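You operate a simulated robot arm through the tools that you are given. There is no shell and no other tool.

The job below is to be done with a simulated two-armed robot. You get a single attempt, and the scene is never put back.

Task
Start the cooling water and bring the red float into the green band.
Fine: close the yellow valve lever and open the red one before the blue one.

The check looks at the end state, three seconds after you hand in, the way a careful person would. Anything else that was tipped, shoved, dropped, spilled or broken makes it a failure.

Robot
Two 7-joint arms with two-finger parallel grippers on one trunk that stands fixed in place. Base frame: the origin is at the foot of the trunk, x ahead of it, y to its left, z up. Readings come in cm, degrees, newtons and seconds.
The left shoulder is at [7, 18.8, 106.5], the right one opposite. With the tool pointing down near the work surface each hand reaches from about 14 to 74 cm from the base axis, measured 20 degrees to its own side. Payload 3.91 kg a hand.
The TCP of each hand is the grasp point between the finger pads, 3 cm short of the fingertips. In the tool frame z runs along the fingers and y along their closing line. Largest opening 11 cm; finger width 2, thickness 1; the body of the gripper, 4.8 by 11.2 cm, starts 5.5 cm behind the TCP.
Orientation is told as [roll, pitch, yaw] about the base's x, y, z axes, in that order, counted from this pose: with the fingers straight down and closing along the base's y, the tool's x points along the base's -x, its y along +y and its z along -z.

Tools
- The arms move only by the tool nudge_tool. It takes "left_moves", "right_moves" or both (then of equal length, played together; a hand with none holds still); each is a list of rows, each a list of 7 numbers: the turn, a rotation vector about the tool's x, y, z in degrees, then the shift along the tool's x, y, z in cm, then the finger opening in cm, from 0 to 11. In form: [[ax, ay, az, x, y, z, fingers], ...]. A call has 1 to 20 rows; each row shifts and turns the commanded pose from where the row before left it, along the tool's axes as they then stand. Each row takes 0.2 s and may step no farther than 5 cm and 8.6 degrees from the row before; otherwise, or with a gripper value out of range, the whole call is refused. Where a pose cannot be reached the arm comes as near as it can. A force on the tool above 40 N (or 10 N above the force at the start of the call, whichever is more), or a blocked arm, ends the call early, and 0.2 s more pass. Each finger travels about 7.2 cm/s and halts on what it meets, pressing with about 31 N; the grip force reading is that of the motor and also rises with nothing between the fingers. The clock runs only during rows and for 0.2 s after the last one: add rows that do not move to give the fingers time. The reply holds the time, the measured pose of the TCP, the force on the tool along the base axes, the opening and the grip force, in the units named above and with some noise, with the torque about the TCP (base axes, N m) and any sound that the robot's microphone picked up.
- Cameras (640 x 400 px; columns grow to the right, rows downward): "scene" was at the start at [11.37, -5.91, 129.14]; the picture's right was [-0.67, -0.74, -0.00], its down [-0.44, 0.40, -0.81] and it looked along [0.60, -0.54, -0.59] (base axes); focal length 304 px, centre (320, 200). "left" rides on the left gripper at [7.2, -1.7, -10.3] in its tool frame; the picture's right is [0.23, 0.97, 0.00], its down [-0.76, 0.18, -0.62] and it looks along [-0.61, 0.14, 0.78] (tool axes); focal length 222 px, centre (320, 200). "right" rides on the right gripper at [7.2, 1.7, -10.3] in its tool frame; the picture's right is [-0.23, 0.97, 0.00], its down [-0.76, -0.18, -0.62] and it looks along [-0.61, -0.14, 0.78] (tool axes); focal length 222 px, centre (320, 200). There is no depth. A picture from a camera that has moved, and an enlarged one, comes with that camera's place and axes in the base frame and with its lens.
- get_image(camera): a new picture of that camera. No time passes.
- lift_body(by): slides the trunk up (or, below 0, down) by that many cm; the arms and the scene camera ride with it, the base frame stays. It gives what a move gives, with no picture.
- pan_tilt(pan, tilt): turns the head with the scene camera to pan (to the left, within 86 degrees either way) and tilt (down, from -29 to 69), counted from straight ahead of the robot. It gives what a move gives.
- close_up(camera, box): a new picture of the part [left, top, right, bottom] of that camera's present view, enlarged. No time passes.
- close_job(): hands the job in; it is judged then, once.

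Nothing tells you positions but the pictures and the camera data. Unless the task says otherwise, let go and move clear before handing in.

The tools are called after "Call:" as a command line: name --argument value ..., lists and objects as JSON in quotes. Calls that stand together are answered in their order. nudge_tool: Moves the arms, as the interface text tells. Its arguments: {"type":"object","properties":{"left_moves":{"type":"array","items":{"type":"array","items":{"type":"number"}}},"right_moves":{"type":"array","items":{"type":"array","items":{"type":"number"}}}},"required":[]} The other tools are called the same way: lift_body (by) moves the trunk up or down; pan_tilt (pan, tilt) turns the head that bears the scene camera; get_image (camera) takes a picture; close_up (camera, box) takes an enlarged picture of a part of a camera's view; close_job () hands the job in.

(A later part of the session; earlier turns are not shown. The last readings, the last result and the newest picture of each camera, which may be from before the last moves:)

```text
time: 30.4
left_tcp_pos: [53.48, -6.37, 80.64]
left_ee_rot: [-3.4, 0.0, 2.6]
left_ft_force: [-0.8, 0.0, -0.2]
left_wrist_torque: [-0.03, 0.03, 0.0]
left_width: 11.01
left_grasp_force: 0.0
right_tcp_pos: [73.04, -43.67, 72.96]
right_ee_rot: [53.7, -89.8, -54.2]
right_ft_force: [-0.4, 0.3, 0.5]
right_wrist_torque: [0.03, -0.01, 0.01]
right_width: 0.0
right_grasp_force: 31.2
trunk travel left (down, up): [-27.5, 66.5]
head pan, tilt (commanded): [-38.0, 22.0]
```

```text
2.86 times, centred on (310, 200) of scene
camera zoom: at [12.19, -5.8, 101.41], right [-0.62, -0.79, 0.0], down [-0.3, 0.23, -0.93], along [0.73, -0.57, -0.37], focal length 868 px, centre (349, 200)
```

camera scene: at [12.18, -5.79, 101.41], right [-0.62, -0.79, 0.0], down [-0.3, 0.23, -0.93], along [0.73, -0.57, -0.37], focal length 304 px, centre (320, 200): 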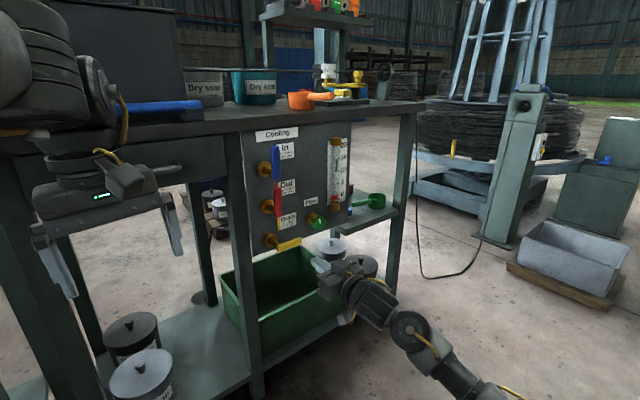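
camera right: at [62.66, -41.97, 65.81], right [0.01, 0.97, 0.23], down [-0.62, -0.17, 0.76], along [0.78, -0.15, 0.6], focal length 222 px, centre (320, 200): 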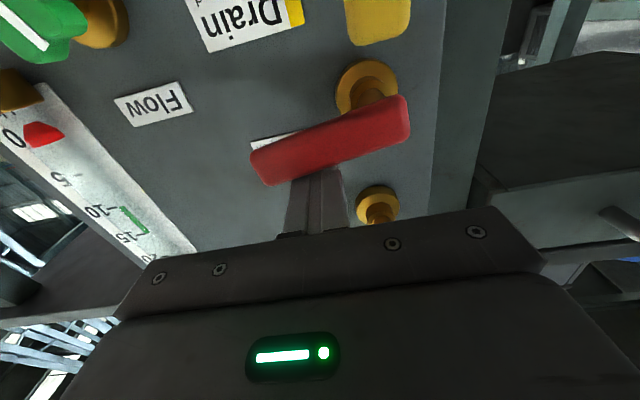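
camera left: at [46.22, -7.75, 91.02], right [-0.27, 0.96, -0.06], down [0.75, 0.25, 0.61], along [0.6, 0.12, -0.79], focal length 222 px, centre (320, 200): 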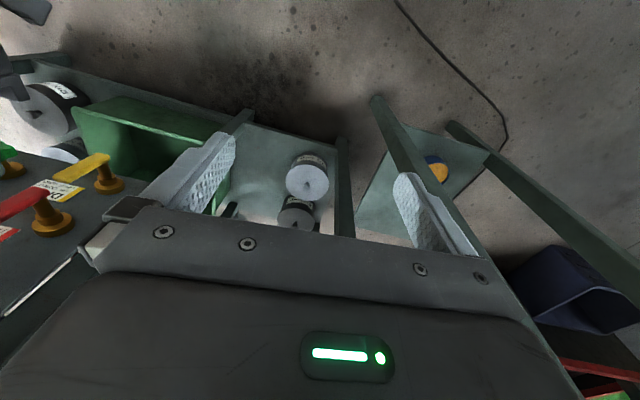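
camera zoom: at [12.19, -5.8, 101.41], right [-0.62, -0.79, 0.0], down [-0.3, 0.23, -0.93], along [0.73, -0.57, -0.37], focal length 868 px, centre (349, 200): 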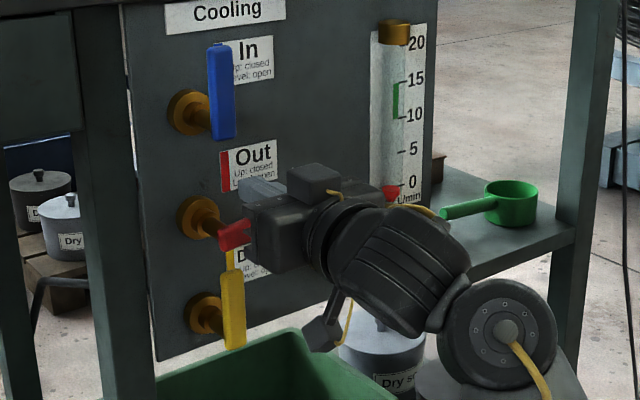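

Red is nearly level. I'm finishing with small downward pushes until the stop, then checking.

Call:
nudge_tool --right_moves '[[0, 0, 0, 0.4, -0.2, 0, 0], [0, 0, 0, 0.4, -0.2, 0, 0], [0, 0, 0, 0.4, -0.2, 0, 0], [0, 0, 0, 0.3, 0, 0, 0], [0, 0, 0, 0.3, 0, 0, 0], [0, 0, 0, 0.3, 0, 0, 0], [0, 0, 0, 0, 0, 0, 0]]'

Call:
get_image --camera "right"

Call:
close_up --camera "scene" --box '[230, 130, 390, 270]'

```text
time: 31.7
left_tcp_pos: [53.33, -6.4, 80.73]
left_ee_rot: [-3.7, 0.0, 2.5]
left_ft_force: [-0.4, -0.2, 0.5]
left_wrist_torque: [-0.01, -0.02, -0.01]
left_width: 10.99
left_grasp_force: 0.1
right_tcp_pos: [72.78, -44.41, 72.26]
right_ee_rot: [167.2, -88.9, -167.9]
right_ft_force: [5.0, 4.5, 12.3]
right_wrist_torque: [-0.03, -0.01, 0.05]
right_width: 0.0
right_grasp_force: 31.1
trunk travel left (down, up): [-27.5, 66.5]
head pan, tilt (commanded): [-38.0, 22.0]
stopped in row 6 (right hand): the force on the tool passed its limit at 42 N (the readings are from after the stop); the commanded pose is now the measured one
```

```text
taken
camera right: at [62.52, -42.63, 64.77], right [0.01, 0.97, 0.23], down [-0.64, -0.17, 0.75], along [0.77, -0.15, 0.62], focal length 222 px, centre (320, 200)
```

right: 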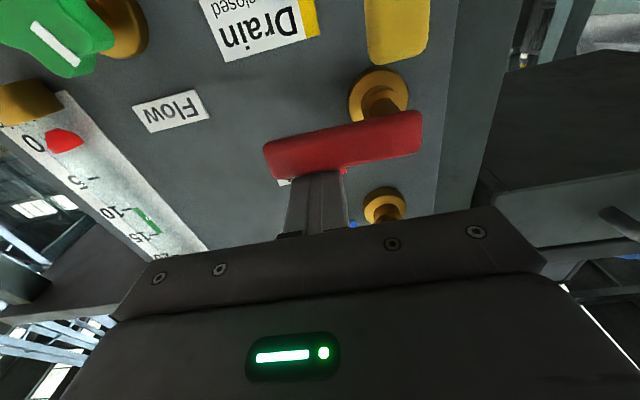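

```text
2.86 times, centred on (310, 200) of scene
camera zoom: at [12.05, -5.72, 101.41], right [-0.62, -0.79, 0.0], down [-0.29, 0.23, -0.93], along [0.73, -0.57, -0.37], focal length 868 px, centre (349, 200)
```

zoom: 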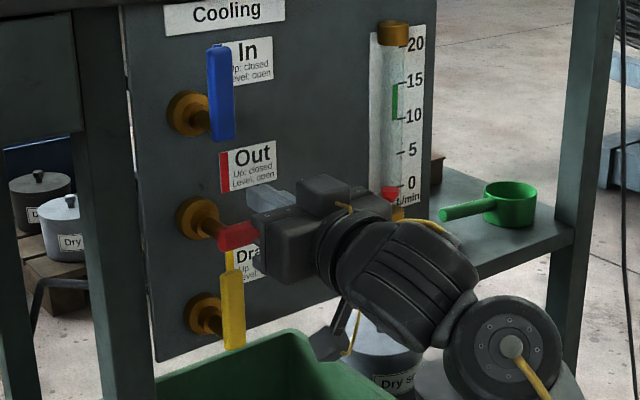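

Red is level and against its stop, with yellow still up. I'm lifting off, backing away and correcting the slight tilt.

Call:
nudge_tool --right_moves '[[0, 0, 0, -0.8, 0, 0, 0], [0, 0, 0, -0.8, 0, 0, 0], [0, 0, 0, 0, 0, -3, 0], [0, 0, 0, 0, 0, -4, 0], [0, 0, 0, 0, 0, -3, 0], [0, 1.1, 0, 0, 0, 0, 0], [0, 0, 0, 0, 0, 0, 0]]'

Call:
get_image --camera "right"

Call:
close_up --camera "scene" --box '[230, 130, 390, 270]'

```text
time: 33.3
left_tcp_pos: [53.4, -6.52, 80.49]
left_ee_rot: [-3.5, 0.1, 2.6]
left_ft_force: [0.5, -0.5, 0.9]
left_wrist_torque: [0.0, -0.03, -0.03]
left_width: 10.99
left_grasp_force: 0.1
right_tcp_pos: [62.94, -44.32, 73.39]
right_ee_rot: [34.6, -89.4, -35.3]
right_ft_force: [0.3, 0.2, -0.6]
right_wrist_torque: [0.0, 0.02, -0.01]
right_width: 0.02
right_grasp_force: 31.4
trunk travel left (down, up): [-27.5, 66.5]
head pan, tilt (commanded): [-38.0, 22.0]
```

```text
taken
camera right: at [52.48, -42.47, 66.1], right [0.01, 0.97, 0.23], down [-0.62, -0.17, 0.77], along [0.79, -0.16, 0.6], focal length 222 px, centre (320, 200)
```

right: 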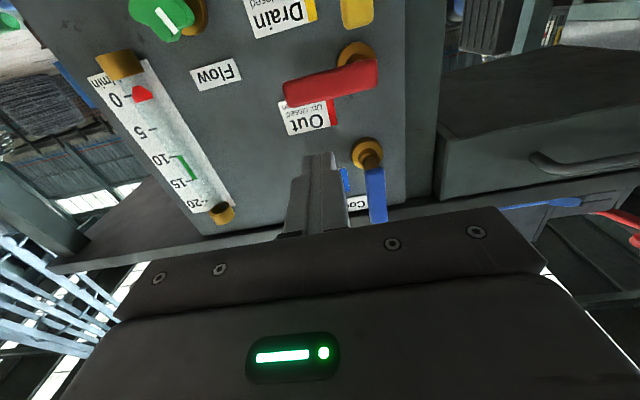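

```text
2.86 times, centred on (310, 200) of scene
camera zoom: at [12.19, -5.8, 101.41], right [-0.62, -0.79, 0.0], down [-0.3, 0.23, -0.93], along [0.73, -0.57, -0.37], focal length 868 px, centre (349, 200)
```

zoom: 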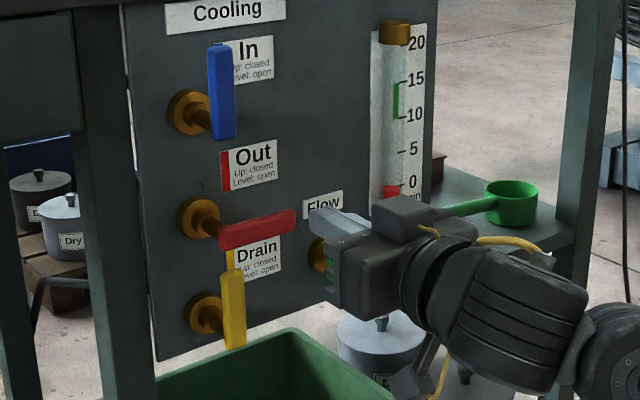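

Red is open and yellow is closed. Now blue: I'm moving up and over to its left side, staying back from the panel.

Call:
nudge_tool --right_moves '[[0, 0, 0, -3.7, 0, 0, 0], [0, 0, 0, -3.7, 0, 0, 0], [0, 0, 0, -3.7, 0, 0, 0], [0, 0, 0, 0, 3.7, 0, 0], [0, 0, 0, 0, 3.7, 0, 0], [0, 0, 0, 0, 0, 0, 0]]'

Call:
get_image --camera "right"

Call:
get_image --camera "scene"

```text
time: 34.7
left_tcp_pos: [53.42, -6.55, 80.58]
left_ee_rot: [-3.6, 0.1, 2.5]
left_ft_force: [-0.1, 0.3, -1.0]
left_wrist_torque: [0.04, -0.05, 0.03]
left_width: 11.01
left_grasp_force: 0.1
right_tcp_pos: [63.09, -37.12, 84.37]
right_ee_rot: [36.4, -89.4, -37.0]
right_ft_force: [0.3, 0.2, 0.4]
right_wrist_torque: [-0.02, 0.02, 0.01]
right_width: 0.0
right_grasp_force: 30.9
trunk travel left (down, up): [-27.5, 66.5]
head pan, tilt (commanded): [-38.0, 22.0]
```

```text
taken
camera right: at [52.63, -35.26, 77.18], right [0.01, 0.97, 0.23], down [-0.62, -0.17, 0.77], along [0.78, -0.16, 0.6], focal length 222 px, centre (320, 200)
```

right: 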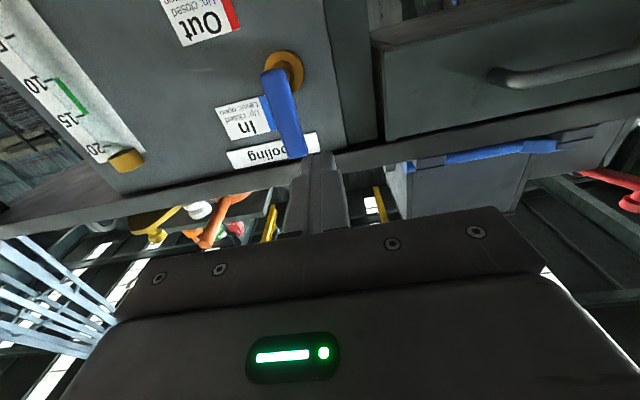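

```text
taken
camera scene: at [12.19, -5.82, 101.41], right [-0.62, -0.79, 0.0], down [-0.3, 0.23, -0.93], along [0.73, -0.57, -0.38], focal length 304 px, centre (320, 200)
```

scene: 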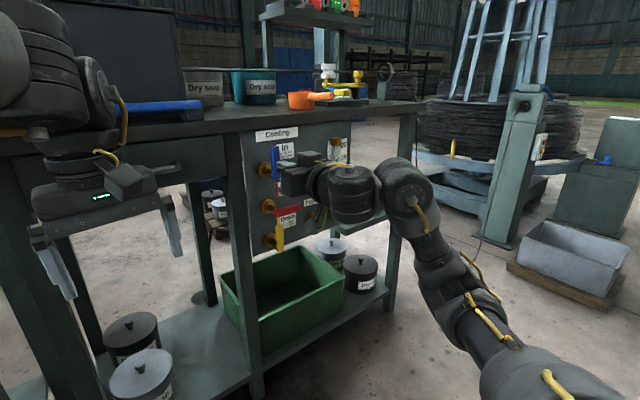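

The fingers are level with the upper part of the blue lever, on its left side, and below the table edge at about z = 90.5. I'm going in to depth.

Call:
nudge_tool --right_moves '[[0, 0, 0, 0, 0, 3, 0], [0, 0, 0, 0, 0, 3, 0], [0, 0, 0, 0, 0, 2, 0], [0, 0, 0, 0, 0, 2, 0], [0, 0, 0, 0, 0, 0, 0]]'

Call:
get_image --camera "right"

Call:
close_up --camera "scene" --box '[230, 110, 390, 250]'

```text
time: 35.9
left_tcp_pos: [53.47, -6.54, 80.63]
left_ee_rot: [-3.6, 0.1, 2.5]
left_ft_force: [-0.3, 0.4, 1.1]
left_wrist_torque: [-0.01, 0.01, 0.03]
left_width: 11.01
left_grasp_force: 0.1
right_tcp_pos: [73.23, -37.11, 84.3]
right_ee_rot: [36.6, -89.5, -37.4]
right_ft_force: [-0.2, 0.5, -0.2]
right_wrist_torque: [0.0, -0.01, 0.01]
right_width: 0.0
right_grasp_force: 31.1
trunk travel left (down, up): [-27.5, 66.5]
head pan, tilt (commanded): [-38.0, 22.0]
```

```text
taken
camera right: at [62.86, -35.31, 77.2], right [0.01, 0.97, 0.23], down [-0.62, -0.17, 0.77], along [0.78, -0.16, 0.6], focal length 222 px, centre (320, 200)
```

right: 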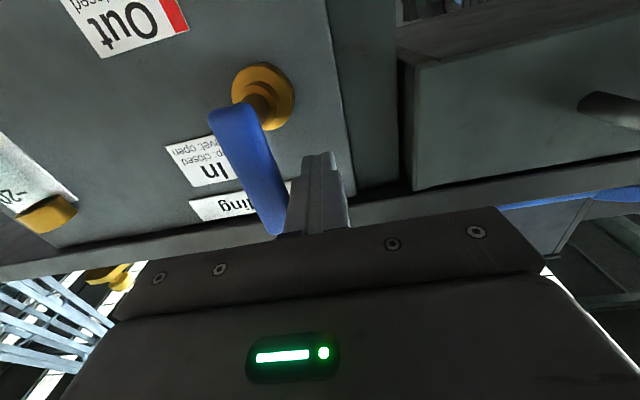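

```text
2.86 times, centred on (310, 180) of scene
camera zoom: at [12.19, -5.8, 101.41], right [-0.62, -0.79, 0.0], down [-0.3, 0.23, -0.93], along [0.73, -0.57, -0.37], focal length 868 px, centre (349, 257)
```

zoom: 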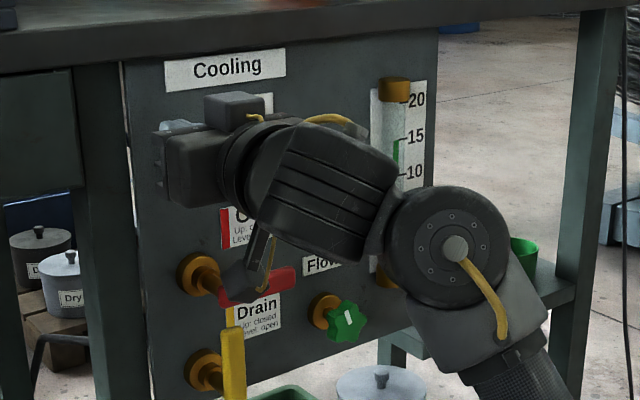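

Same geometry as red. I'm pushing blue right and down to about 15 degrees short of level.

Call:
nudge_tool --right_moves '[[0, 0, 0, 0, -0.46, 0, 0], [0, 0, 0, 0, -0.46, 0, 0], [0, 0, 0, -0.18, -0.56, 0, 0], [0, 0, 0, -0.18, -0.56, 0, 0], [0, 0, 0, -0.07, -0.56, 0, 0], [0, 0, 0, -0.06, -0.56, 0, 0], [0, 0, 0, 0.1, -0.6, 0, 0], [0, 0, 0, 0.1, -0.6, 0, 0], [0, 0, 0, 0.32, -0.62, 0, 0], [0, 0, 0, 0.33, -0.63, 0, 0], [0, 0, 0, 0.52, -0.52, 0, 0], [0, 0, 0, 0.53, -0.51, 0, 0]]'

Call:
get_image --camera "right"

Call:
close_up --camera "scene" --box '[230, 110, 390, 250]'

```text
time: 38.5
left_tcp_pos: [53.45, -6.52, 80.55]
left_ee_rot: [-3.6, 0.1, 2.5]
left_ft_force: [0.2, 0.0, 0.2]
left_wrist_torque: [0.02, -0.01, 0.01]
left_width: 10.98
left_grasp_force: 0.0
right_tcp_pos: [72.92, -43.92, 82.84]
right_ee_rot: [33.2, -89.4, -33.9]
right_ft_force: [-0.3, -0.1, -1.0]
right_wrist_torque: [0.0, 0.01, -0.01]
right_width: 0.01
right_grasp_force: 31.1
trunk travel left (down, up): [-27.5, 66.5]
head pan, tilt (commanded): [-38.0, 22.0]
```

```text
taken
camera right: at [62.5, -42.01, 75.79], right [0.01, 0.97, 0.23], down [-0.62, -0.17, 0.77], along [0.79, -0.16, 0.6], focal length 222 px, centre (320, 200)
```

right: 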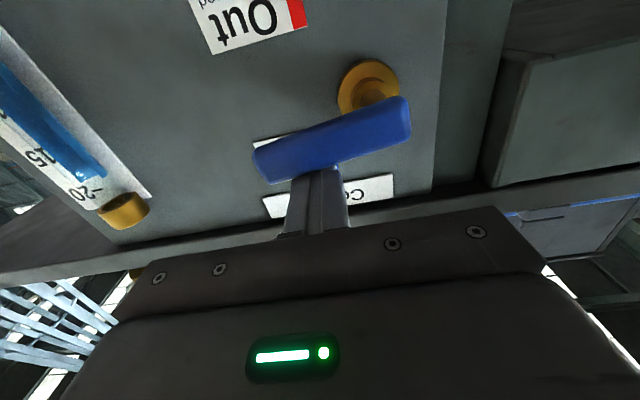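

```text
2.86 times, centred on (310, 180) of scene
camera zoom: at [12.19, -5.8, 101.41], right [-0.62, -0.79, 0.0], down [-0.3, 0.23, -0.93], along [0.73, -0.57, -0.37], focal length 868 px, centre (349, 257)
```

zoom: 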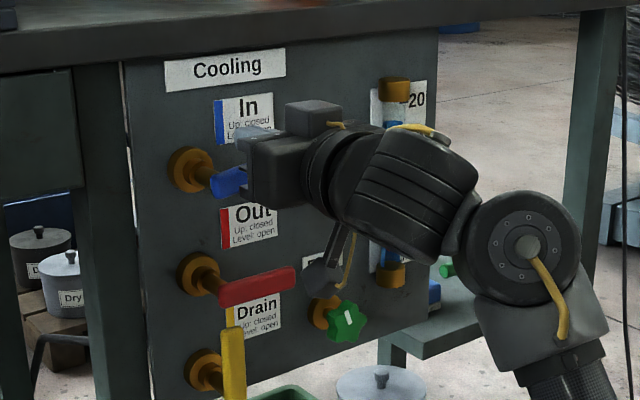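

Water has risen high in the gauge tube, so the flow valve must be well open. I'm finishing blue to its stop, then I'll read the float.

Call:
nudge_tool --right_moves '[[0, 0, 0, 0.35, -0.2, 0, 0], [0, 0, 0, 0.35, -0.2, 0, 0], [0, 0, 0, 0.3, -0.1, 0, 0], [0, 0, 0, 0.2, 0, 0, 0], [0, 0, 0, 0.2, 0, 0, 0], [0, 0, 0, 0.2, 0, 0, 0], [0, 0, 0, 0.2, 0, 0, 0], [0, 0, 0, 0.2, 0, 0, 0]]'

Call:
get_image --camera "right"

Call:
close_up --camera "scene" --box '[230, 110, 390, 250]'

```text
time: 39.9
left_tcp_pos: [53.37, -6.28, 80.59]
left_ee_rot: [-3.7, 0.1, 2.6]
left_ft_force: [-0.1, 0.8, 0.4]
left_wrist_torque: [0.0, 0.01, 0.0]
left_width: 11.0
left_grasp_force: 0.0
right_tcp_pos: [72.77, -44.26, 82.22]
right_ee_rot: [135.8, -89.3, -136.5]
right_ft_force: [4.6, 3.9, 10.3]
right_wrist_torque: [-0.04, 0.02, 0.07]
right_width: 0.0
right_grasp_force: 30.8
trunk travel left (down, up): [-27.5, 66.5]
head pan, tilt (commanded): [-38.0, 22.0]
stopped in row 7 (right hand): the force on the tool passed its limit at 43 N (the readings are from after the stop); the commanded pose is now the measured one
```

```text
taken
camera right: at [62.41, -42.44, 74.88], right [0.01, 0.97, 0.24], down [-0.63, -0.18, 0.75], along [0.77, -0.16, 0.61], focal length 222 px, centre (320, 200)
```

right: 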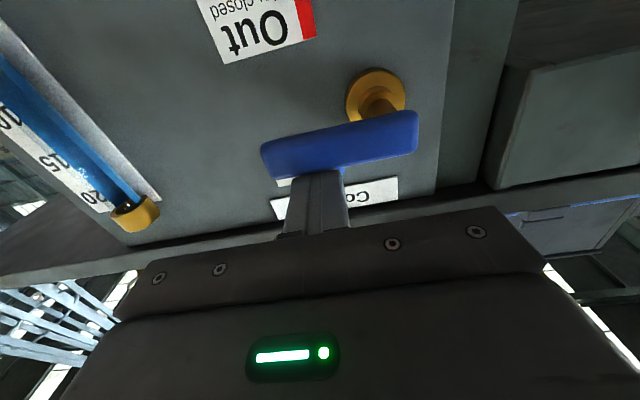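

```text
2.86 times, centred on (310, 180) of scene
camera zoom: at [12.11, -5.68, 101.39], right [-0.62, -0.79, 0.0], down [-0.29, 0.23, -0.93], along [0.73, -0.57, -0.37], focal length 868 px, centre (349, 257)
```

zoom: 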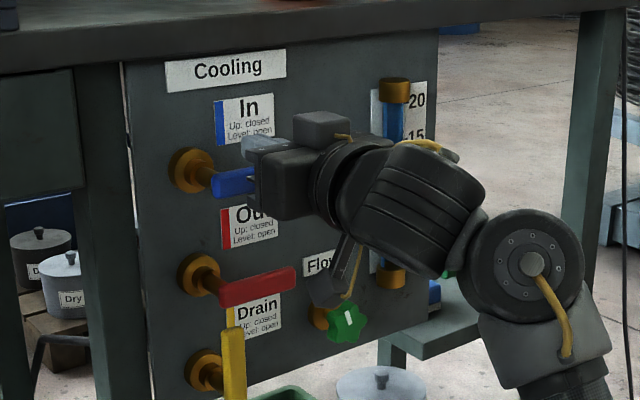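

All three levers are set, with blue level at its stop. I'm lifting off, backing away and reading the float.

Call:
nudge_tool --right_moves '[[0, 0, 0, -0.8, 0, 0, 0], [0, 0, 0, -0.8, 0, 0, 0], [0, 0, 0, 0, 0, -3, 0], [0, 0, 0, 0, 0, -4, 0], [0, 0, 0, 0, 0, -4, 0], [0, 0.8, 0, 0, 0, -3, 0], [0, 0, 0, 0, 0, 0, 0]]'

Call:
get_image --camera "right"

Call:
close_up --camera "scene" --box '[230, 110, 390, 250]'

```text
time: 41.5
left_tcp_pos: [53.41, -6.3, 80.66]
left_ee_rot: [-3.4, 0.1, 2.6]
left_ft_force: [0.5, 0.5, -0.9]
left_wrist_torque: [0.01, -0.01, -0.02]
left_width: 11.02
left_grasp_force: 0.1
right_tcp_pos: [58.72, -44.17, 83.41]
right_ee_rot: [36.7, -89.1, -37.4]
right_ft_force: [0.9, -0.1, 0.3]
right_wrist_torque: [-0.03, 0.02, 0.04]
right_width: 0.0
right_grasp_force: 31.3
trunk travel left (down, up): [-27.5, 66.5]
head pan, tilt (commanded): [-38.0, 22.0]
```

```text
taken
camera right: at [48.19, -42.28, 76.31], right [0.02, 0.97, 0.24], down [-0.62, -0.18, 0.77], along [0.79, -0.16, 0.6], focal length 222 px, centre (320, 200)
```

right: 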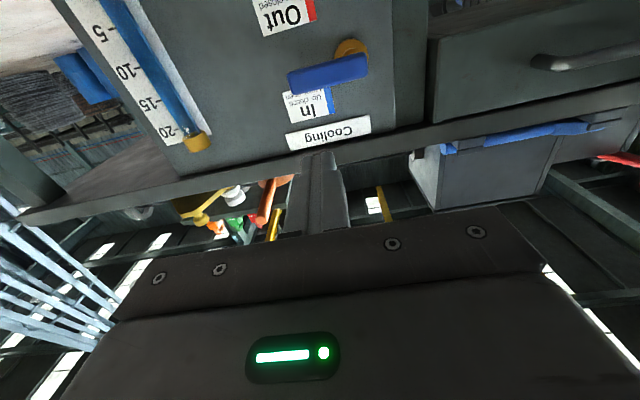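

```text
2.86 times, centred on (310, 180) of scene
camera zoom: at [12.2, -5.8, 101.41], right [-0.62, -0.79, 0.0], down [-0.3, 0.23, -0.93], along [0.73, -0.57, -0.38], focal length 868 px, centre (349, 257)
```

zoom: 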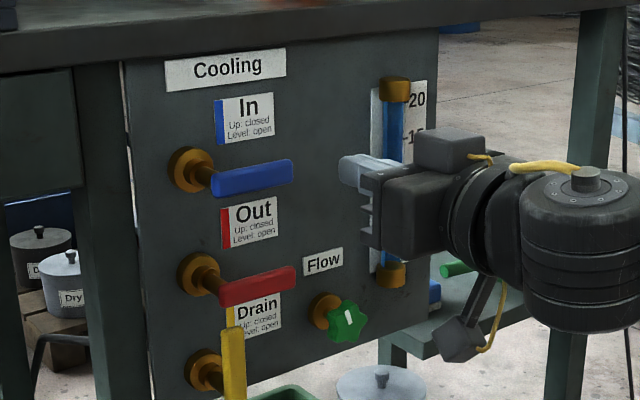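

The levers look right: blue and red level, yellow up. The hand hides the float, so I'm bringing it down in front of the green Flow knob, still back from it.

Call:
nudge_tool --right_moves '[[0, 0, 0, 0, -3.4, 0, 0], [0, 0, 0, 0, -3.4, 0, 0], [0, 0, 0, 0, -3.4, 0, 1], [0, 0, 0, 4.2, 0, 0, 2], [0, 0, 0, 4.2, 0, 0, 4], [0, 0, 0, 4.2, 0, 0, 6], [0, 0, 0, 4.2, 0, 0, 7], [0, 0, 0, 4.2, 0, 0, 7.5], [0, 0, 0, 0, 0, 0, 7.5], [0, 0, 0, 0, 0, 0, 7.5]]'

Call:
get_image --camera "right"

Call:
close_up --camera "scene" --box '[230, 110, 390, 250]'

```text
time: 43.7
left_tcp_pos: [53.43, -6.51, 80.62]
left_ee_rot: [-3.6, 0.1, 2.7]
left_ft_force: [-1.0, 0.2, 1.3]
left_wrist_torque: [-0.02, 0.03, 0.01]
left_width: 11.0
left_grasp_force: 0.1
right_tcp_pos: [58.53, -54.37, 62.26]
right_ee_rot: [38.2, -89.2, -39.1]
right_ft_force: [-0.5, 0.4, 0.3]
right_wrist_torque: [0.04, 0.0, -0.02]
right_width: 7.51
right_grasp_force: 0.0
trunk travel left (down, up): [-27.5, 66.5]
head pan, tilt (commanded): [-38.0, 22.0]
```

```text
taken
camera right: at [48.04, -52.46, 55.15], right [0.02, 0.97, 0.24], down [-0.62, -0.18, 0.77], along [0.79, -0.16, 0.6], focal length 222 px, centre (320, 200)
```

right: 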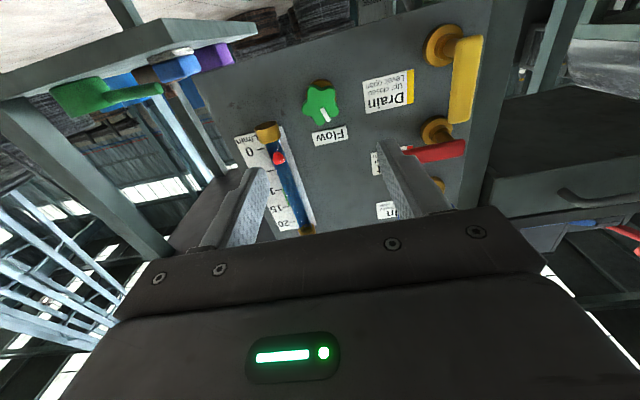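

```text
2.86 times, centred on (310, 180) of scene
camera zoom: at [12.19, -5.8, 101.41], right [-0.62, -0.79, 0.0], down [-0.3, 0.23, -0.93], along [0.73, -0.57, -0.37], focal length 868 px, centre (349, 257)
```

zoom: 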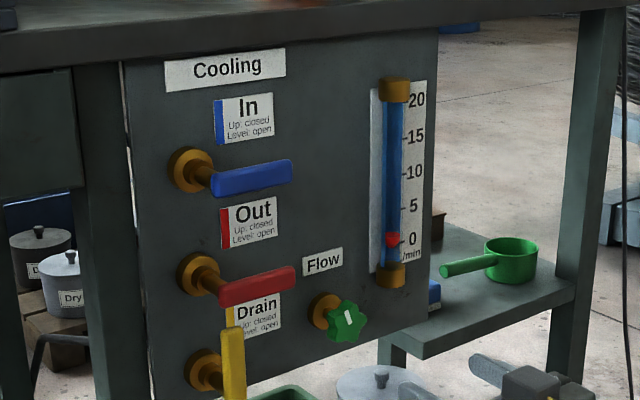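

The tube is full but the float reads about 0, so the Flow knob is nearly closed and needs turning counter-clockwise. I'm pre-turning the hand clockwise for range and moving the open fingers round the knob.

Call:
nudge_tool --right_moves '[[0, 0, 8, 0, 0, 0, 7.5], [0, 0, 8, 0, 0, 0, 7.5], [0, 0, 8, 0, 0, 0, 7.5], [0, 0, 8, 0, 0, 0, 7.5], [0, 0, 8, 0, 0, 0, 7.5], [0, 0, 0, 0, 0, 4, 7.5], [0, 0, 0, 0, 0, 3, 7.5], [0, 0, 0, 0, 0, 2, 7.5], [0, 0, 0, 0, 0, 0, 7.5]]'

Call:
get_image --camera "right"

Call:
close_up --camera "scene" --box '[270, 130, 390, 250]'

```text
time: 45.7
left_tcp_pos: [53.48, -6.51, 80.61]
left_ee_rot: [-3.4, 0.1, 2.7]
left_ft_force: [-0.2, 0.5, -0.1]
left_wrist_torque: [0.03, -0.01, 0.0]
left_width: 11.03
left_grasp_force: 0.1
right_tcp_pos: [67.65, -54.54, 62.2]
right_ee_rot: [88.9, -49.5, -90.1]
right_ft_force: [-0.6, 0.8, -0.2]
right_wrist_torque: [0.02, 0.02, -0.02]
right_width: 7.5
right_grasp_force: 0.1
trunk travel left (down, up): [-27.5, 66.5]
head pan, tilt (commanded): [-38.0, 22.0]
```

```text
taken
camera right: at [57.27, -48.34, 57.97], right [0.02, 0.59, 0.81], down [-0.63, -0.62, 0.47], along [0.78, -0.51, 0.36], focal length 222 px, centre (320, 200)
```

right: 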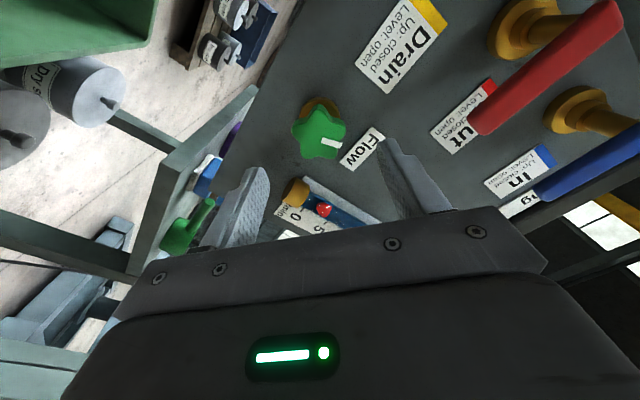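

```text
3.33 times, centred on (330, 190) of scene
camera zoom: at [12.19, -5.8, 101.41], right [-0.62, -0.79, 0.0], down [-0.3, 0.23, -0.93], along [0.73, -0.57, -0.37], focal length 1013 px, centre (287, 233)
```

zoom: 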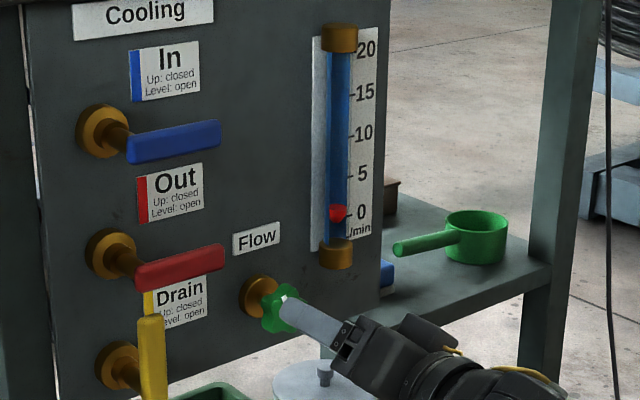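

The hand is centred on the knob to within a few millimetres, and I can see the float clearly. I'm moving in around the knob.

Call:
nudge_tool --right_moves '[[0, 0, 0, 0.3, 0, 2, 7.5], [0, 0, 0, 0, 0, 2, 7.5], [0, 0, 0, 0, 0, 1.2, 7.5], [0, 0, 0, 0, 0, 1, 7.5], [0, 0, 0, 0, 0, 0, 7.5]]'

Call:
get_image --camera "right"

Call:
close_up --camera "scene" --box '[270, 130, 390, 250]'

```text
time: 46.9
left_tcp_pos: [53.31, -6.51, 80.62]
left_ee_rot: [-3.5, 0.2, 2.5]
left_ft_force: [0.3, 0.0, 0.3]
left_wrist_torque: [0.01, 0.02, 0.02]
left_width: 10.99
left_grasp_force: 0.1
right_tcp_pos: [73.48, -54.16, 61.81]
right_ee_rot: [89.1, -49.5, -90.1]
right_ft_force: [-0.9, -1.1, 0.8]
right_wrist_torque: [-0.02, -0.01, 0.0]
right_width: 7.52
right_grasp_force: 0.1
trunk travel left (down, up): [-27.5, 66.5]
head pan, tilt (commanded): [-38.0, 22.0]
```

```text
taken
camera right: at [63.29, -48.08, 57.52], right [0.02, 0.59, 0.81], down [-0.63, -0.62, 0.47], along [0.78, -0.51, 0.36], focal length 222 px, centre (320, 200)
```

right: 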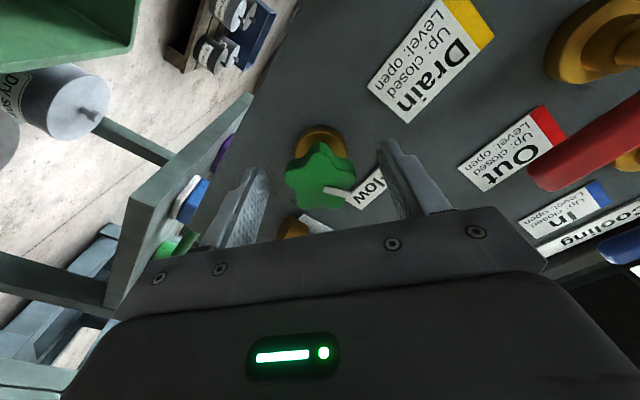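

```text
3.33 times, centred on (330, 190) of scene
camera zoom: at [12.19, -5.8, 101.41], right [-0.62, -0.79, 0.0], down [-0.3, 0.23, -0.93], along [0.73, -0.57, -0.37], focal length 1013 px, centre (287, 233)
```

zoom: 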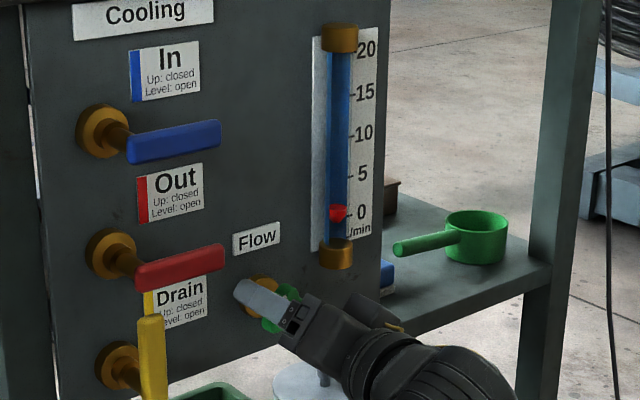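

The knob sits between the finger pads. I'm closing on it and making a first small counter-clockwise turn.

Call:
nudge_tool --right_moves '[[0, 0, 0, 0, 0, 0, 5], [0, 0, 0, 0, 0, 0, 3], [0, 0, 0, 0, 0, 0, 2], [0, 0, 0, 0, 0, 0, 2], [0, 0, 0, 0, 0, 0, 2]]'

Call:
get_image --camera "right"

Call:
nudge_tool --right_moves '[[0, 0, -5, 0, 0, 0, 2], [0, 0, -5, 0, 0, 0, 2], [0, 0, -5, 0, 0, 0, 2], [0, 0, 0, 0, 0, 0, 2]]'

Call:
get_image --camera "right"

Call:
close_up --camera "scene" --box '[270, 130, 390, 250]'

```text
time: 48.1
left_tcp_pos: [53.43, -6.46, 80.52]
left_ee_rot: [-3.6, 0.1, 2.6]
left_ft_force: [0.1, 0.0, -0.7]
left_wrist_torque: [0.03, -0.01, 0.02]
left_width: 11.01
left_grasp_force: 0.0
right_tcp_pos: [73.68, -54.27, 61.82]
right_ee_rot: [88.9, -49.3, -90.1]
right_ft_force: [1.9, -4.5, -1.5]
right_wrist_torque: [0.01, -0.43, 0.44]
right_width: 4.27
right_grasp_force: 44.5
trunk travel left (down, up): [-27.5, 66.5]
head pan, tilt (commanded): [-38.0, 22.0]
```

```text
taken
camera right: at [63.28, -48.13, 57.48], right [0.02, 0.59, 0.81], down [-0.63, -0.62, 0.47], along [0.78, -0.51, 0.36], focal length 222 px, centre (320, 200)
```

right: 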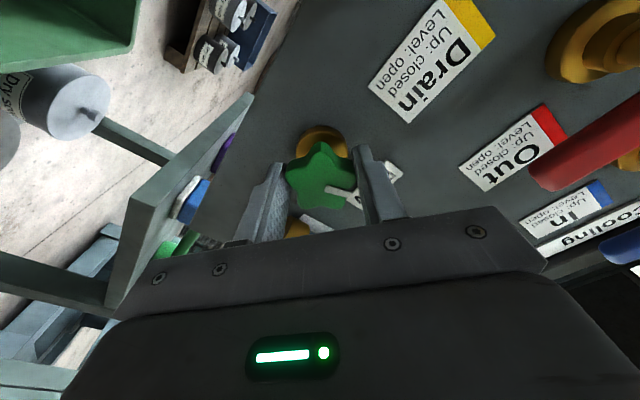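

```text
time: 49.1
left_tcp_pos: [53.46, -6.42, 80.59]
left_ee_rot: [-3.4, 0.1, 2.5]
left_ft_force: [0.6, 1.0, 0.0]
left_wrist_torque: [-0.02, -0.01, 0.02]
left_width: 11.0
left_grasp_force: 0.0
right_tcp_pos: [73.65, -54.48, 61.72]
right_ee_rot: [88.3, -64.5, -89.3]
right_ft_force: [-4.3, -3.7, -6.3]
right_wrist_torque: [0.05, -0.76, 0.32]
right_width: 4.25
right_grasp_force: 45.4
trunk travel left (down, up): [-27.5, 66.5]
head pan, tilt (commanded): [-38.0, 22.0]
```

```text
taken
camera right: at [63.23, -49.56, 56.05], right [0.02, 0.78, 0.62], down [-0.62, -0.48, 0.62], along [0.78, -0.4, 0.48], focal length 222 px, centre (320, 200)
```

right: 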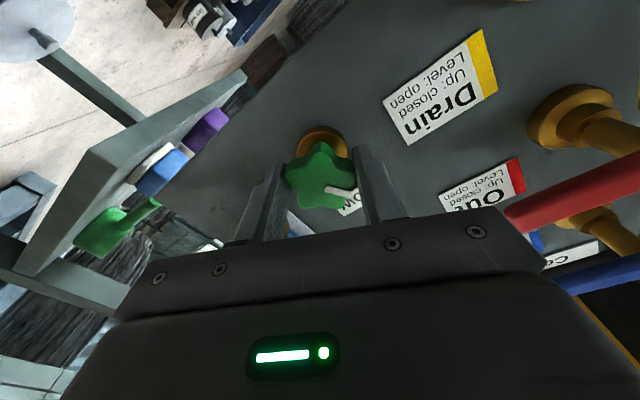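

```text
3.33 times, centred on (330, 190) of scene
camera zoom: at [12.22, -5.9, 101.4], right [-0.62, -0.79, 0.0], down [-0.3, 0.23, -0.93], along [0.73, -0.57, -0.38], focal length 1013 px, centre (287, 233)
```

zoom: 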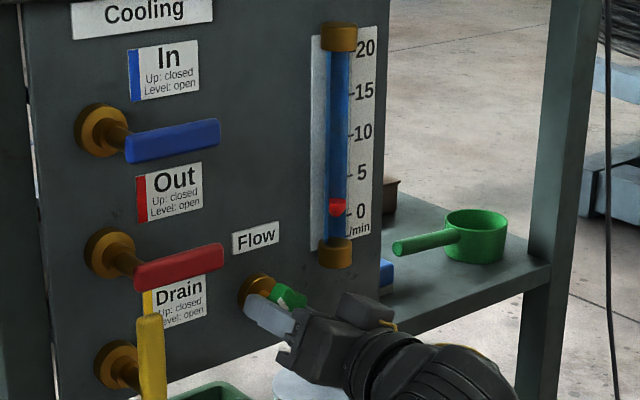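

The knob turned with the fingers and the float rose to about 1, so it opens counter-clockwise at roughly 1 unit per 15 degrees. I'm continuing the turn.

Call:
nudge_tool --right_moves '[[0, 0, -6, 0, 0, 0, 2], [0, 0, -6, 0, 0, 0, 2], [0, 0, -6, 0, 0, 0, 2], [0, 0, -6, 0, 0, 0, 2], [0, 0, -6, 0, 0, 0, 2], [0, 0, -6, 0, 0, 0, 2], [0, 0, -6, 0, 0, 0, 2], [0, 0, -6, 0, 0, 0, 2], [0, 0, -6, 0, 0, 0, 2], [0, 0, -6, 0, 0, 0, 2], [0, 0, 0, 0, 0, 0, 2]]'

Call:
get_image --camera "right"

Call:
close_up --camera "scene" --box '[270, 130, 390, 250]'

```text
time: 51.5
left_tcp_pos: [53.53, -6.59, 80.51]
left_ee_rot: [-3.4, 0.1, 2.6]
left_ft_force: [0.0, -0.8, 0.2]
left_wrist_torque: [0.0, 0.0, -0.02]
left_width: 11.01
left_grasp_force: 0.1
right_tcp_pos: [73.62, -54.4, 62.17]
right_ee_rot: [-89.3, -55.5, 88.5]
right_ft_force: [-1.2, -17.7, -0.2]
right_wrist_torque: [0.01, 0.0, 0.51]
right_width: 4.08
right_grasp_force: 45.4
trunk travel left (down, up): [-27.5, 66.5]
head pan, tilt (commanded): [-38.0, 22.0]
```

```text
taken
camera right: at [63.16, -57.01, 55.25], right [0.01, 0.93, -0.36], down [-0.61, 0.29, 0.73], along [0.79, 0.21, 0.57], focal length 222 px, centre (320, 200)
```

right: 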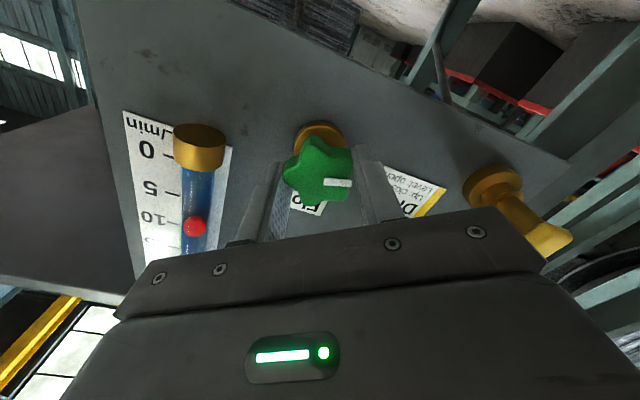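

```text
3.33 times, centred on (330, 190) of scene
camera zoom: at [12.2, -5.98, 101.42], right [-0.62, -0.79, 0.0], down [-0.3, 0.23, -0.93], along [0.73, -0.57, -0.38], focal length 1013 px, centre (287, 233)
```

zoom: 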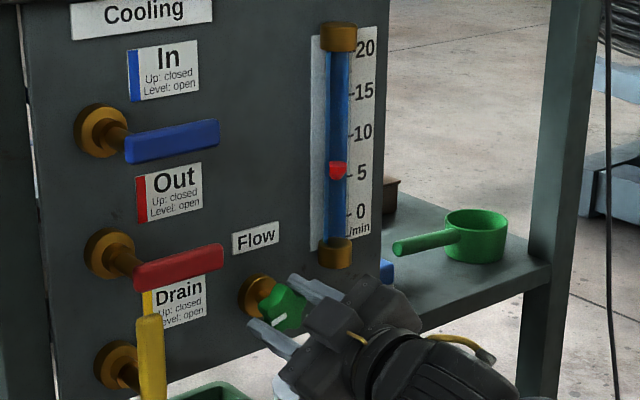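

The float is now around 5 to 6. I'm taking a closer reading before releasing and re-gripping for another turn.

Call:
nudge_tool --right_moves '[[0, 0, 0, 0, 0, 0, 2], [0, 0, 0, 0, 0, 0, 2], [0, 0, 0, 0, 0, 0, 2], [0, 0, 0, 0, 0, 0, 2], [0, 0, 0, 0, 0, 0, 2]]'

Call:
close_up --camera "scene" --box '[320, 130, 360, 200]'

```text
time: 52.7
left_tcp_pos: [53.42, -6.61, 80.65]
left_ee_rot: [-3.4, 0.1, 2.6]
left_ft_force: [-0.4, -0.6, 1.3]
left_wrist_torque: [0.02, 0.0, 0.03]
left_width: 10.99
left_grasp_force: 0.1
right_tcp_pos: [73.6, -54.42, 62.16]
right_ee_rot: [-89.2, -55.6, 88.4]
right_ft_force: [11.9, -22.4, 8.5]
right_wrist_torque: [-0.03, -0.58, 1.06]
right_width: 4.11
right_grasp_force: 44.8
trunk travel left (down, up): [-27.5, 66.5]
head pan, tilt (commanded): [-38.0, 22.0]
```

```text
5.71 times, centred on (340, 165) of scene
camera zoom: at [12.18, -5.94, 101.42], right [-0.62, -0.79, 0.0], down [-0.3, 0.23, -0.93], along [0.73, -0.57, -0.38], focal length 1737 px, centre (206, 400)
```

zoom: 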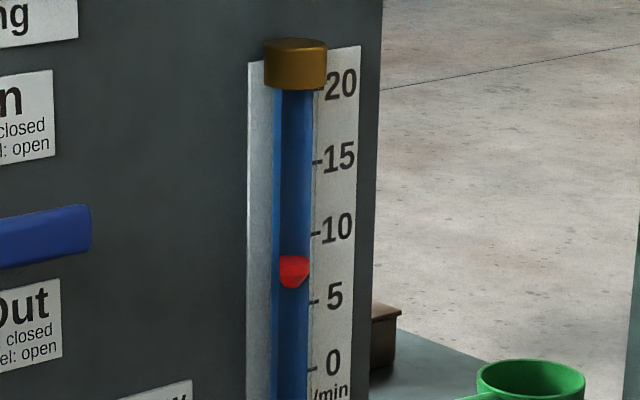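

The float is still rising slowly, about 7 now, so the reading lags the knob. I'm releasing the knob to let it settle and re-reading.

Call:
nudge_tool --right_moves '[[0, 0, 0, 0, 0, 0, 4.5], [0, 0, 0, 0, 0, 0, 6], [0, 0, 0, 0, 0, 0, 7.5], [0, 0, 0, 0, 0, 0, 7.5], [0, 0, 0, 0, 0, 0, 7.5], [0, 0, 0, 0, 0, 0, 7.5], [0, 0, 0, 0, 0, 0, 7.5], [0, 0, 0, 0, 0, 0, 7.5], [0, 0, 0, 0, 0, 0, 7.5], [0, 0, 0, 0, 0, 0, 7.5]]'

Call:
close_up --camera "scene" --box '[320, 130, 360, 200]'

Call:
get_image --camera "right"

```text
time: 54.9
left_tcp_pos: [53.42, -6.57, 80.74]
left_ee_rot: [-3.4, 0.1, 2.6]
left_ft_force: [0.0, -0.2, 1.0]
left_wrist_torque: [-0.02, -0.02, -0.01]
left_width: 11.0
left_grasp_force: 0.0
right_tcp_pos: [73.63, -54.33, 62.01]
right_ee_rot: [-88.9, -55.5, 88.2]
right_ft_force: [0.0, 0.8, -0.6]
right_wrist_torque: [-0.02, 0.01, 0.04]
right_width: 7.5
right_grasp_force: 0.0
trunk travel left (down, up): [-27.5, 66.5]
head pan, tilt (commanded): [-38.0, 22.0]
```

```text
5.71 times, centred on (340, 165) of scene
camera zoom: at [12.19, -5.83, 101.41], right [-0.62, -0.79, 0.0], down [-0.3, 0.23, -0.93], along [0.73, -0.57, -0.37], focal length 1737 px, centre (206, 400)
```

zoom: 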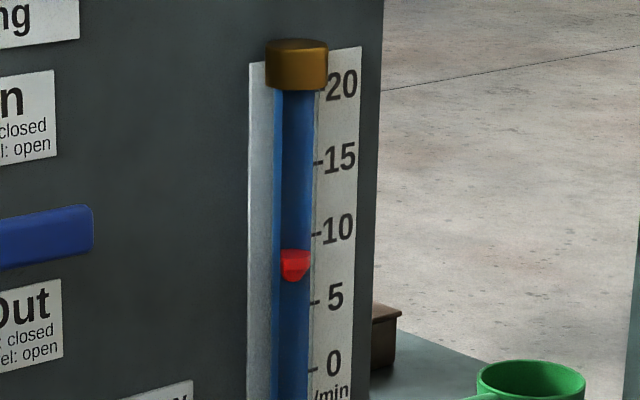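

```text
taken
camera right: at [63.12, -56.88, 55.17], right [0.01, 0.93, -0.36], down [-0.61, 0.29, 0.74], along [0.79, 0.22, 0.57], focal length 222 px, centre (320, 200)
```

right: 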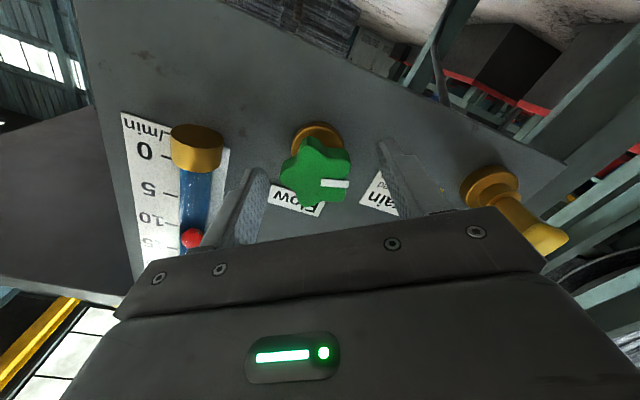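

The float has settled at roughly 8. I need about 4 more units, roughly 40 degrees. I'm turning the open hand back 36 degrees, re-gripping, and turning most of that.

Call:
nudge_tool --right_moves '[[0, 0, 7.2, 0, 0, 0, 7.5], [0, 0, 7.2, 0, 0, 0, 7.5], [0, 0, 7.2, 0, 0, 0, 7.5], [0, 0, 7.2, 0, 0, 0, 7.5], [0, 0, 7.2, 0, 0, 0, 7.5], [0, 0, 0, 0, 0, 0, 7.5]]'

Call:
get_image --camera "right"

Call:
close_up --camera "scene" --box '[320, 130, 360, 200]'

```text
time: 56.3
left_tcp_pos: [53.43, -6.49, 80.68]
left_ee_rot: [-3.5, 0.1, 2.7]
left_ft_force: [0.0, -0.6, -0.3]
left_wrist_torque: [0.02, 0.03, 0.01]
left_width: 11.0
left_grasp_force: 0.0
right_tcp_pos: [73.73, -54.27, 61.8]
right_ee_rot: [67.1, -88.2, -67.9]
right_ft_force: [0.7, 0.2, 0.4]
right_wrist_torque: [-0.04, -0.01, 0.0]
right_width: 7.5
right_grasp_force: 0.1
trunk travel left (down, up): [-27.5, 66.5]
head pan, tilt (commanded): [-38.0, 22.0]
```

```text
taken
camera right: at [63.18, -52.31, 54.83], right [0.02, 0.97, 0.25], down [-0.62, -0.19, 0.76], along [0.79, -0.17, 0.59], focal length 222 px, centre (320, 200)
```

right: 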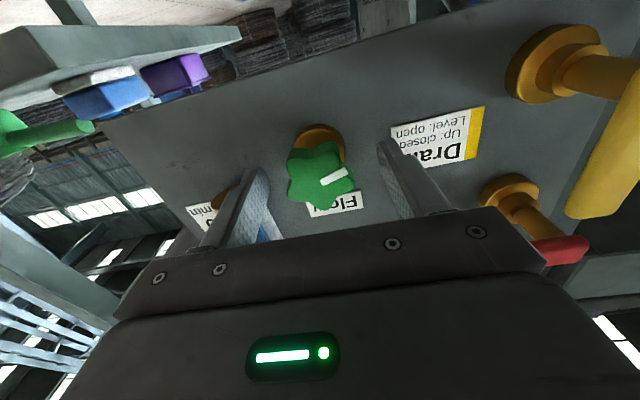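

```text
5.71 times, centred on (340, 165) of scene
camera zoom: at [12.19, -5.83, 101.41], right [-0.62, -0.79, 0.0], down [-0.3, 0.23, -0.93], along [0.73, -0.57, -0.37], focal length 1737 px, centre (206, 400)
```

zoom: 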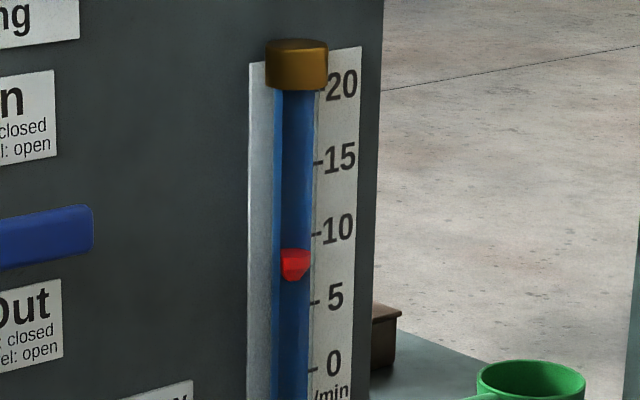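

The float is steady near 8 and the knob is centred between the pads. I'm gripping it and turning 30 degrees counter-clockwise, then waiting for it to settle.

Call:
nudge_tool --right_moves '[[0, 0, 0, 0, 0, 0, 5], [0, 0, 0, 0, 0, 0, 3], [0, 0, 0, 0, 0, 0, 2], [0, 0, 0, 0, 0, 0, 2], [0, 0, -5, 0, 0, 0, 2], [0, 0, -5, 0, 0, 0, 2], [0, 0, -5, 0, 0, 0, 2], [0, 0, -5, 0, 0, 0, 2], [0, 0, -5, 0, 0, 0, 2], [0, 0, -5, 0, 0, 0, 2], [0, 0, 0, 0, 0, 0, 2], [0, 0, 0, 0, 0, 0, 2], [0, 0, 0, 0, 0, 0, 2], [0, 0, 0, 0, 0, 0, 2], [0, 0, 0, 0, 0, 0, 2], [0, 0, 0, 0, 0, 0, 2], [0, 0, 0, 0, 0, 0, 2], [0, 0, 0, 0, 0, 0, 2]]'

Call:
close_up --camera "scene" --box '[320, 130, 360, 200]'

Call:
get_image --camera "right"

```text
time: 60.1
left_tcp_pos: [53.43, -6.69, 80.58]
left_ee_rot: [-3.3, 0.0, 2.5]
left_ft_force: [0.4, 0.3, 0.2]
left_wrist_torque: [0.01, -0.03, 0.0]
left_width: 11.01
left_grasp_force: 0.1
right_tcp_pos: [73.69, -54.55, 62.0]
right_ee_rot: [-88.8, -61.7, 87.9]
right_ft_force: [-13.4, -27.9, 0.9]
right_wrist_torque: [0.02, 0.99, -0.4]
right_width: 4.1
right_grasp_force: 44.8
trunk travel left (down, up): [-27.5, 66.5]
head pan, tilt (commanded): [-38.0, 22.0]
```

```text
5.71 times, centred on (340, 165) of scene
camera zoom: at [12.08, -6.14, 101.41], right [-0.62, -0.79, 0.0], down [-0.29, 0.23, -0.93], along [0.73, -0.57, -0.38], focal length 1737 px, centre (206, 400)
```

zoom: 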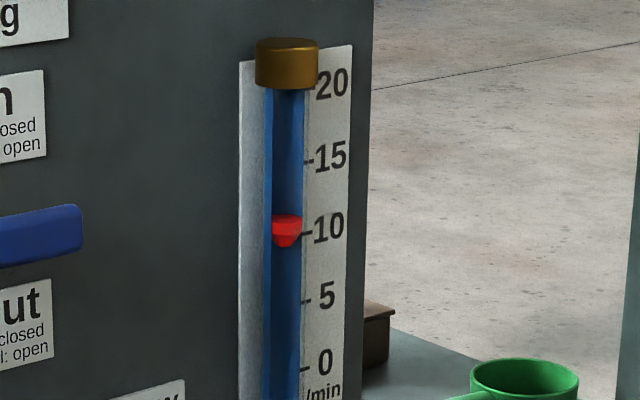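

```text
taken
camera right: at [63.12, -56.33, 54.85], right [0.01, 0.96, -0.26], down [-0.61, 0.22, 0.76], along [0.79, 0.15, 0.59], focal length 222 px, centre (320, 200)
```

right: 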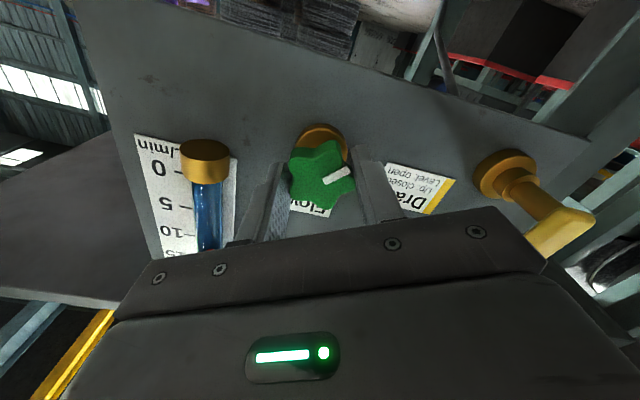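

The float is at about 10 to 11, the bottom of the band. I'm turning another 18 degrees, with a small shift to ease the side load.

Call:
nudge_tool --right_moves '[[0, 0, 0, 0.1, -0.18, 0, 2], [0, 0, -4.5, 0, 0, 0, 2], [0, 0, -4.5, 0, 0, 0, 2], [0, 0, -4.5, 0, 0, 0, 2], [0, 0, -4.5, 0, 0, 0, 2], [0, 0, 0, 0, 0, 0, 2], [0, 0, 0, 0, 0, 0, 2], [0, 0, 0, 0, 0, 0, 2], [0, 0, 0, 0, 0, 0, 2], [0, 0, 0, 0, 0, 0, 2], [0, 0, 0, 0, 0, 0, 2], [0, 0, 0, 0, 0, 0, 2], [0, 0, 0, 0, 0, 0, 2], [0, 0, 0, 0, 0, 0, 2], [0, 0, 0, 0, 0, 0, 2]]'

Call:
close_up --camera "scene" --box '[320, 130, 360, 200]'

Call:
get_image --camera "right"

```text
time: 63.3
left_tcp_pos: [53.46, -6.6, 80.68]
left_ee_rot: [-3.5, 0.0, 2.5]
left_ft_force: [1.1, -1.1, 0.4]
left_wrist_torque: [-0.01, -0.02, 0.0]
left_width: 11.02
left_grasp_force: 0.2
right_tcp_pos: [73.64, -54.48, 61.85]
right_ee_rot: [-89.2, -43.6, 88.5]
right_ft_force: [3.9, -16.7, 4.7]
right_wrist_torque: [0.03, -0.66, 0.66]
right_width: 4.09
right_grasp_force: 44.9
trunk travel left (down, up): [-27.5, 66.5]
head pan, tilt (commanded): [-38.0, 22.0]
```

```text
5.71 times, centred on (340, 165) of scene
camera zoom: at [12.15, -6.02, 101.41], right [-0.62, -0.79, 0.0], down [-0.29, 0.23, -0.93], along [0.73, -0.57, -0.38], focal length 1737 px, centre (206, 400)
```

zoom: 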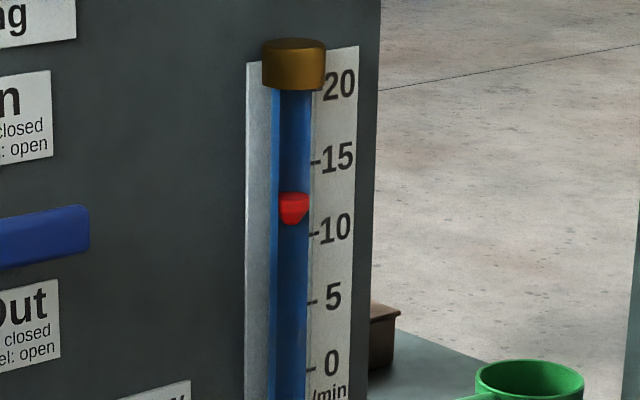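

```text
taken
camera right: at [63.11, -58.52, 55.84], right [0.01, 0.84, -0.55], down [-0.61, 0.44, 0.66], along [0.79, 0.33, 0.51], focal length 222 px, centre (320, 200)
```

right: 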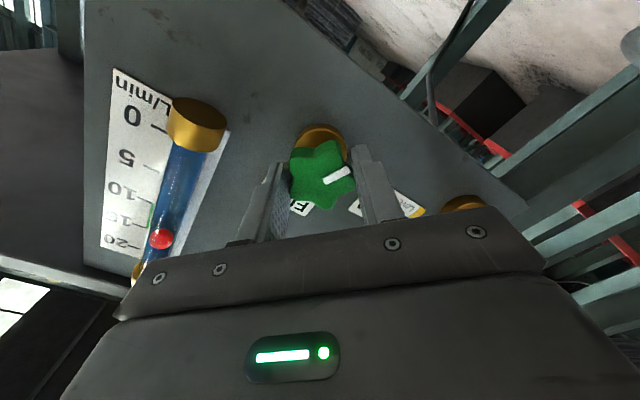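

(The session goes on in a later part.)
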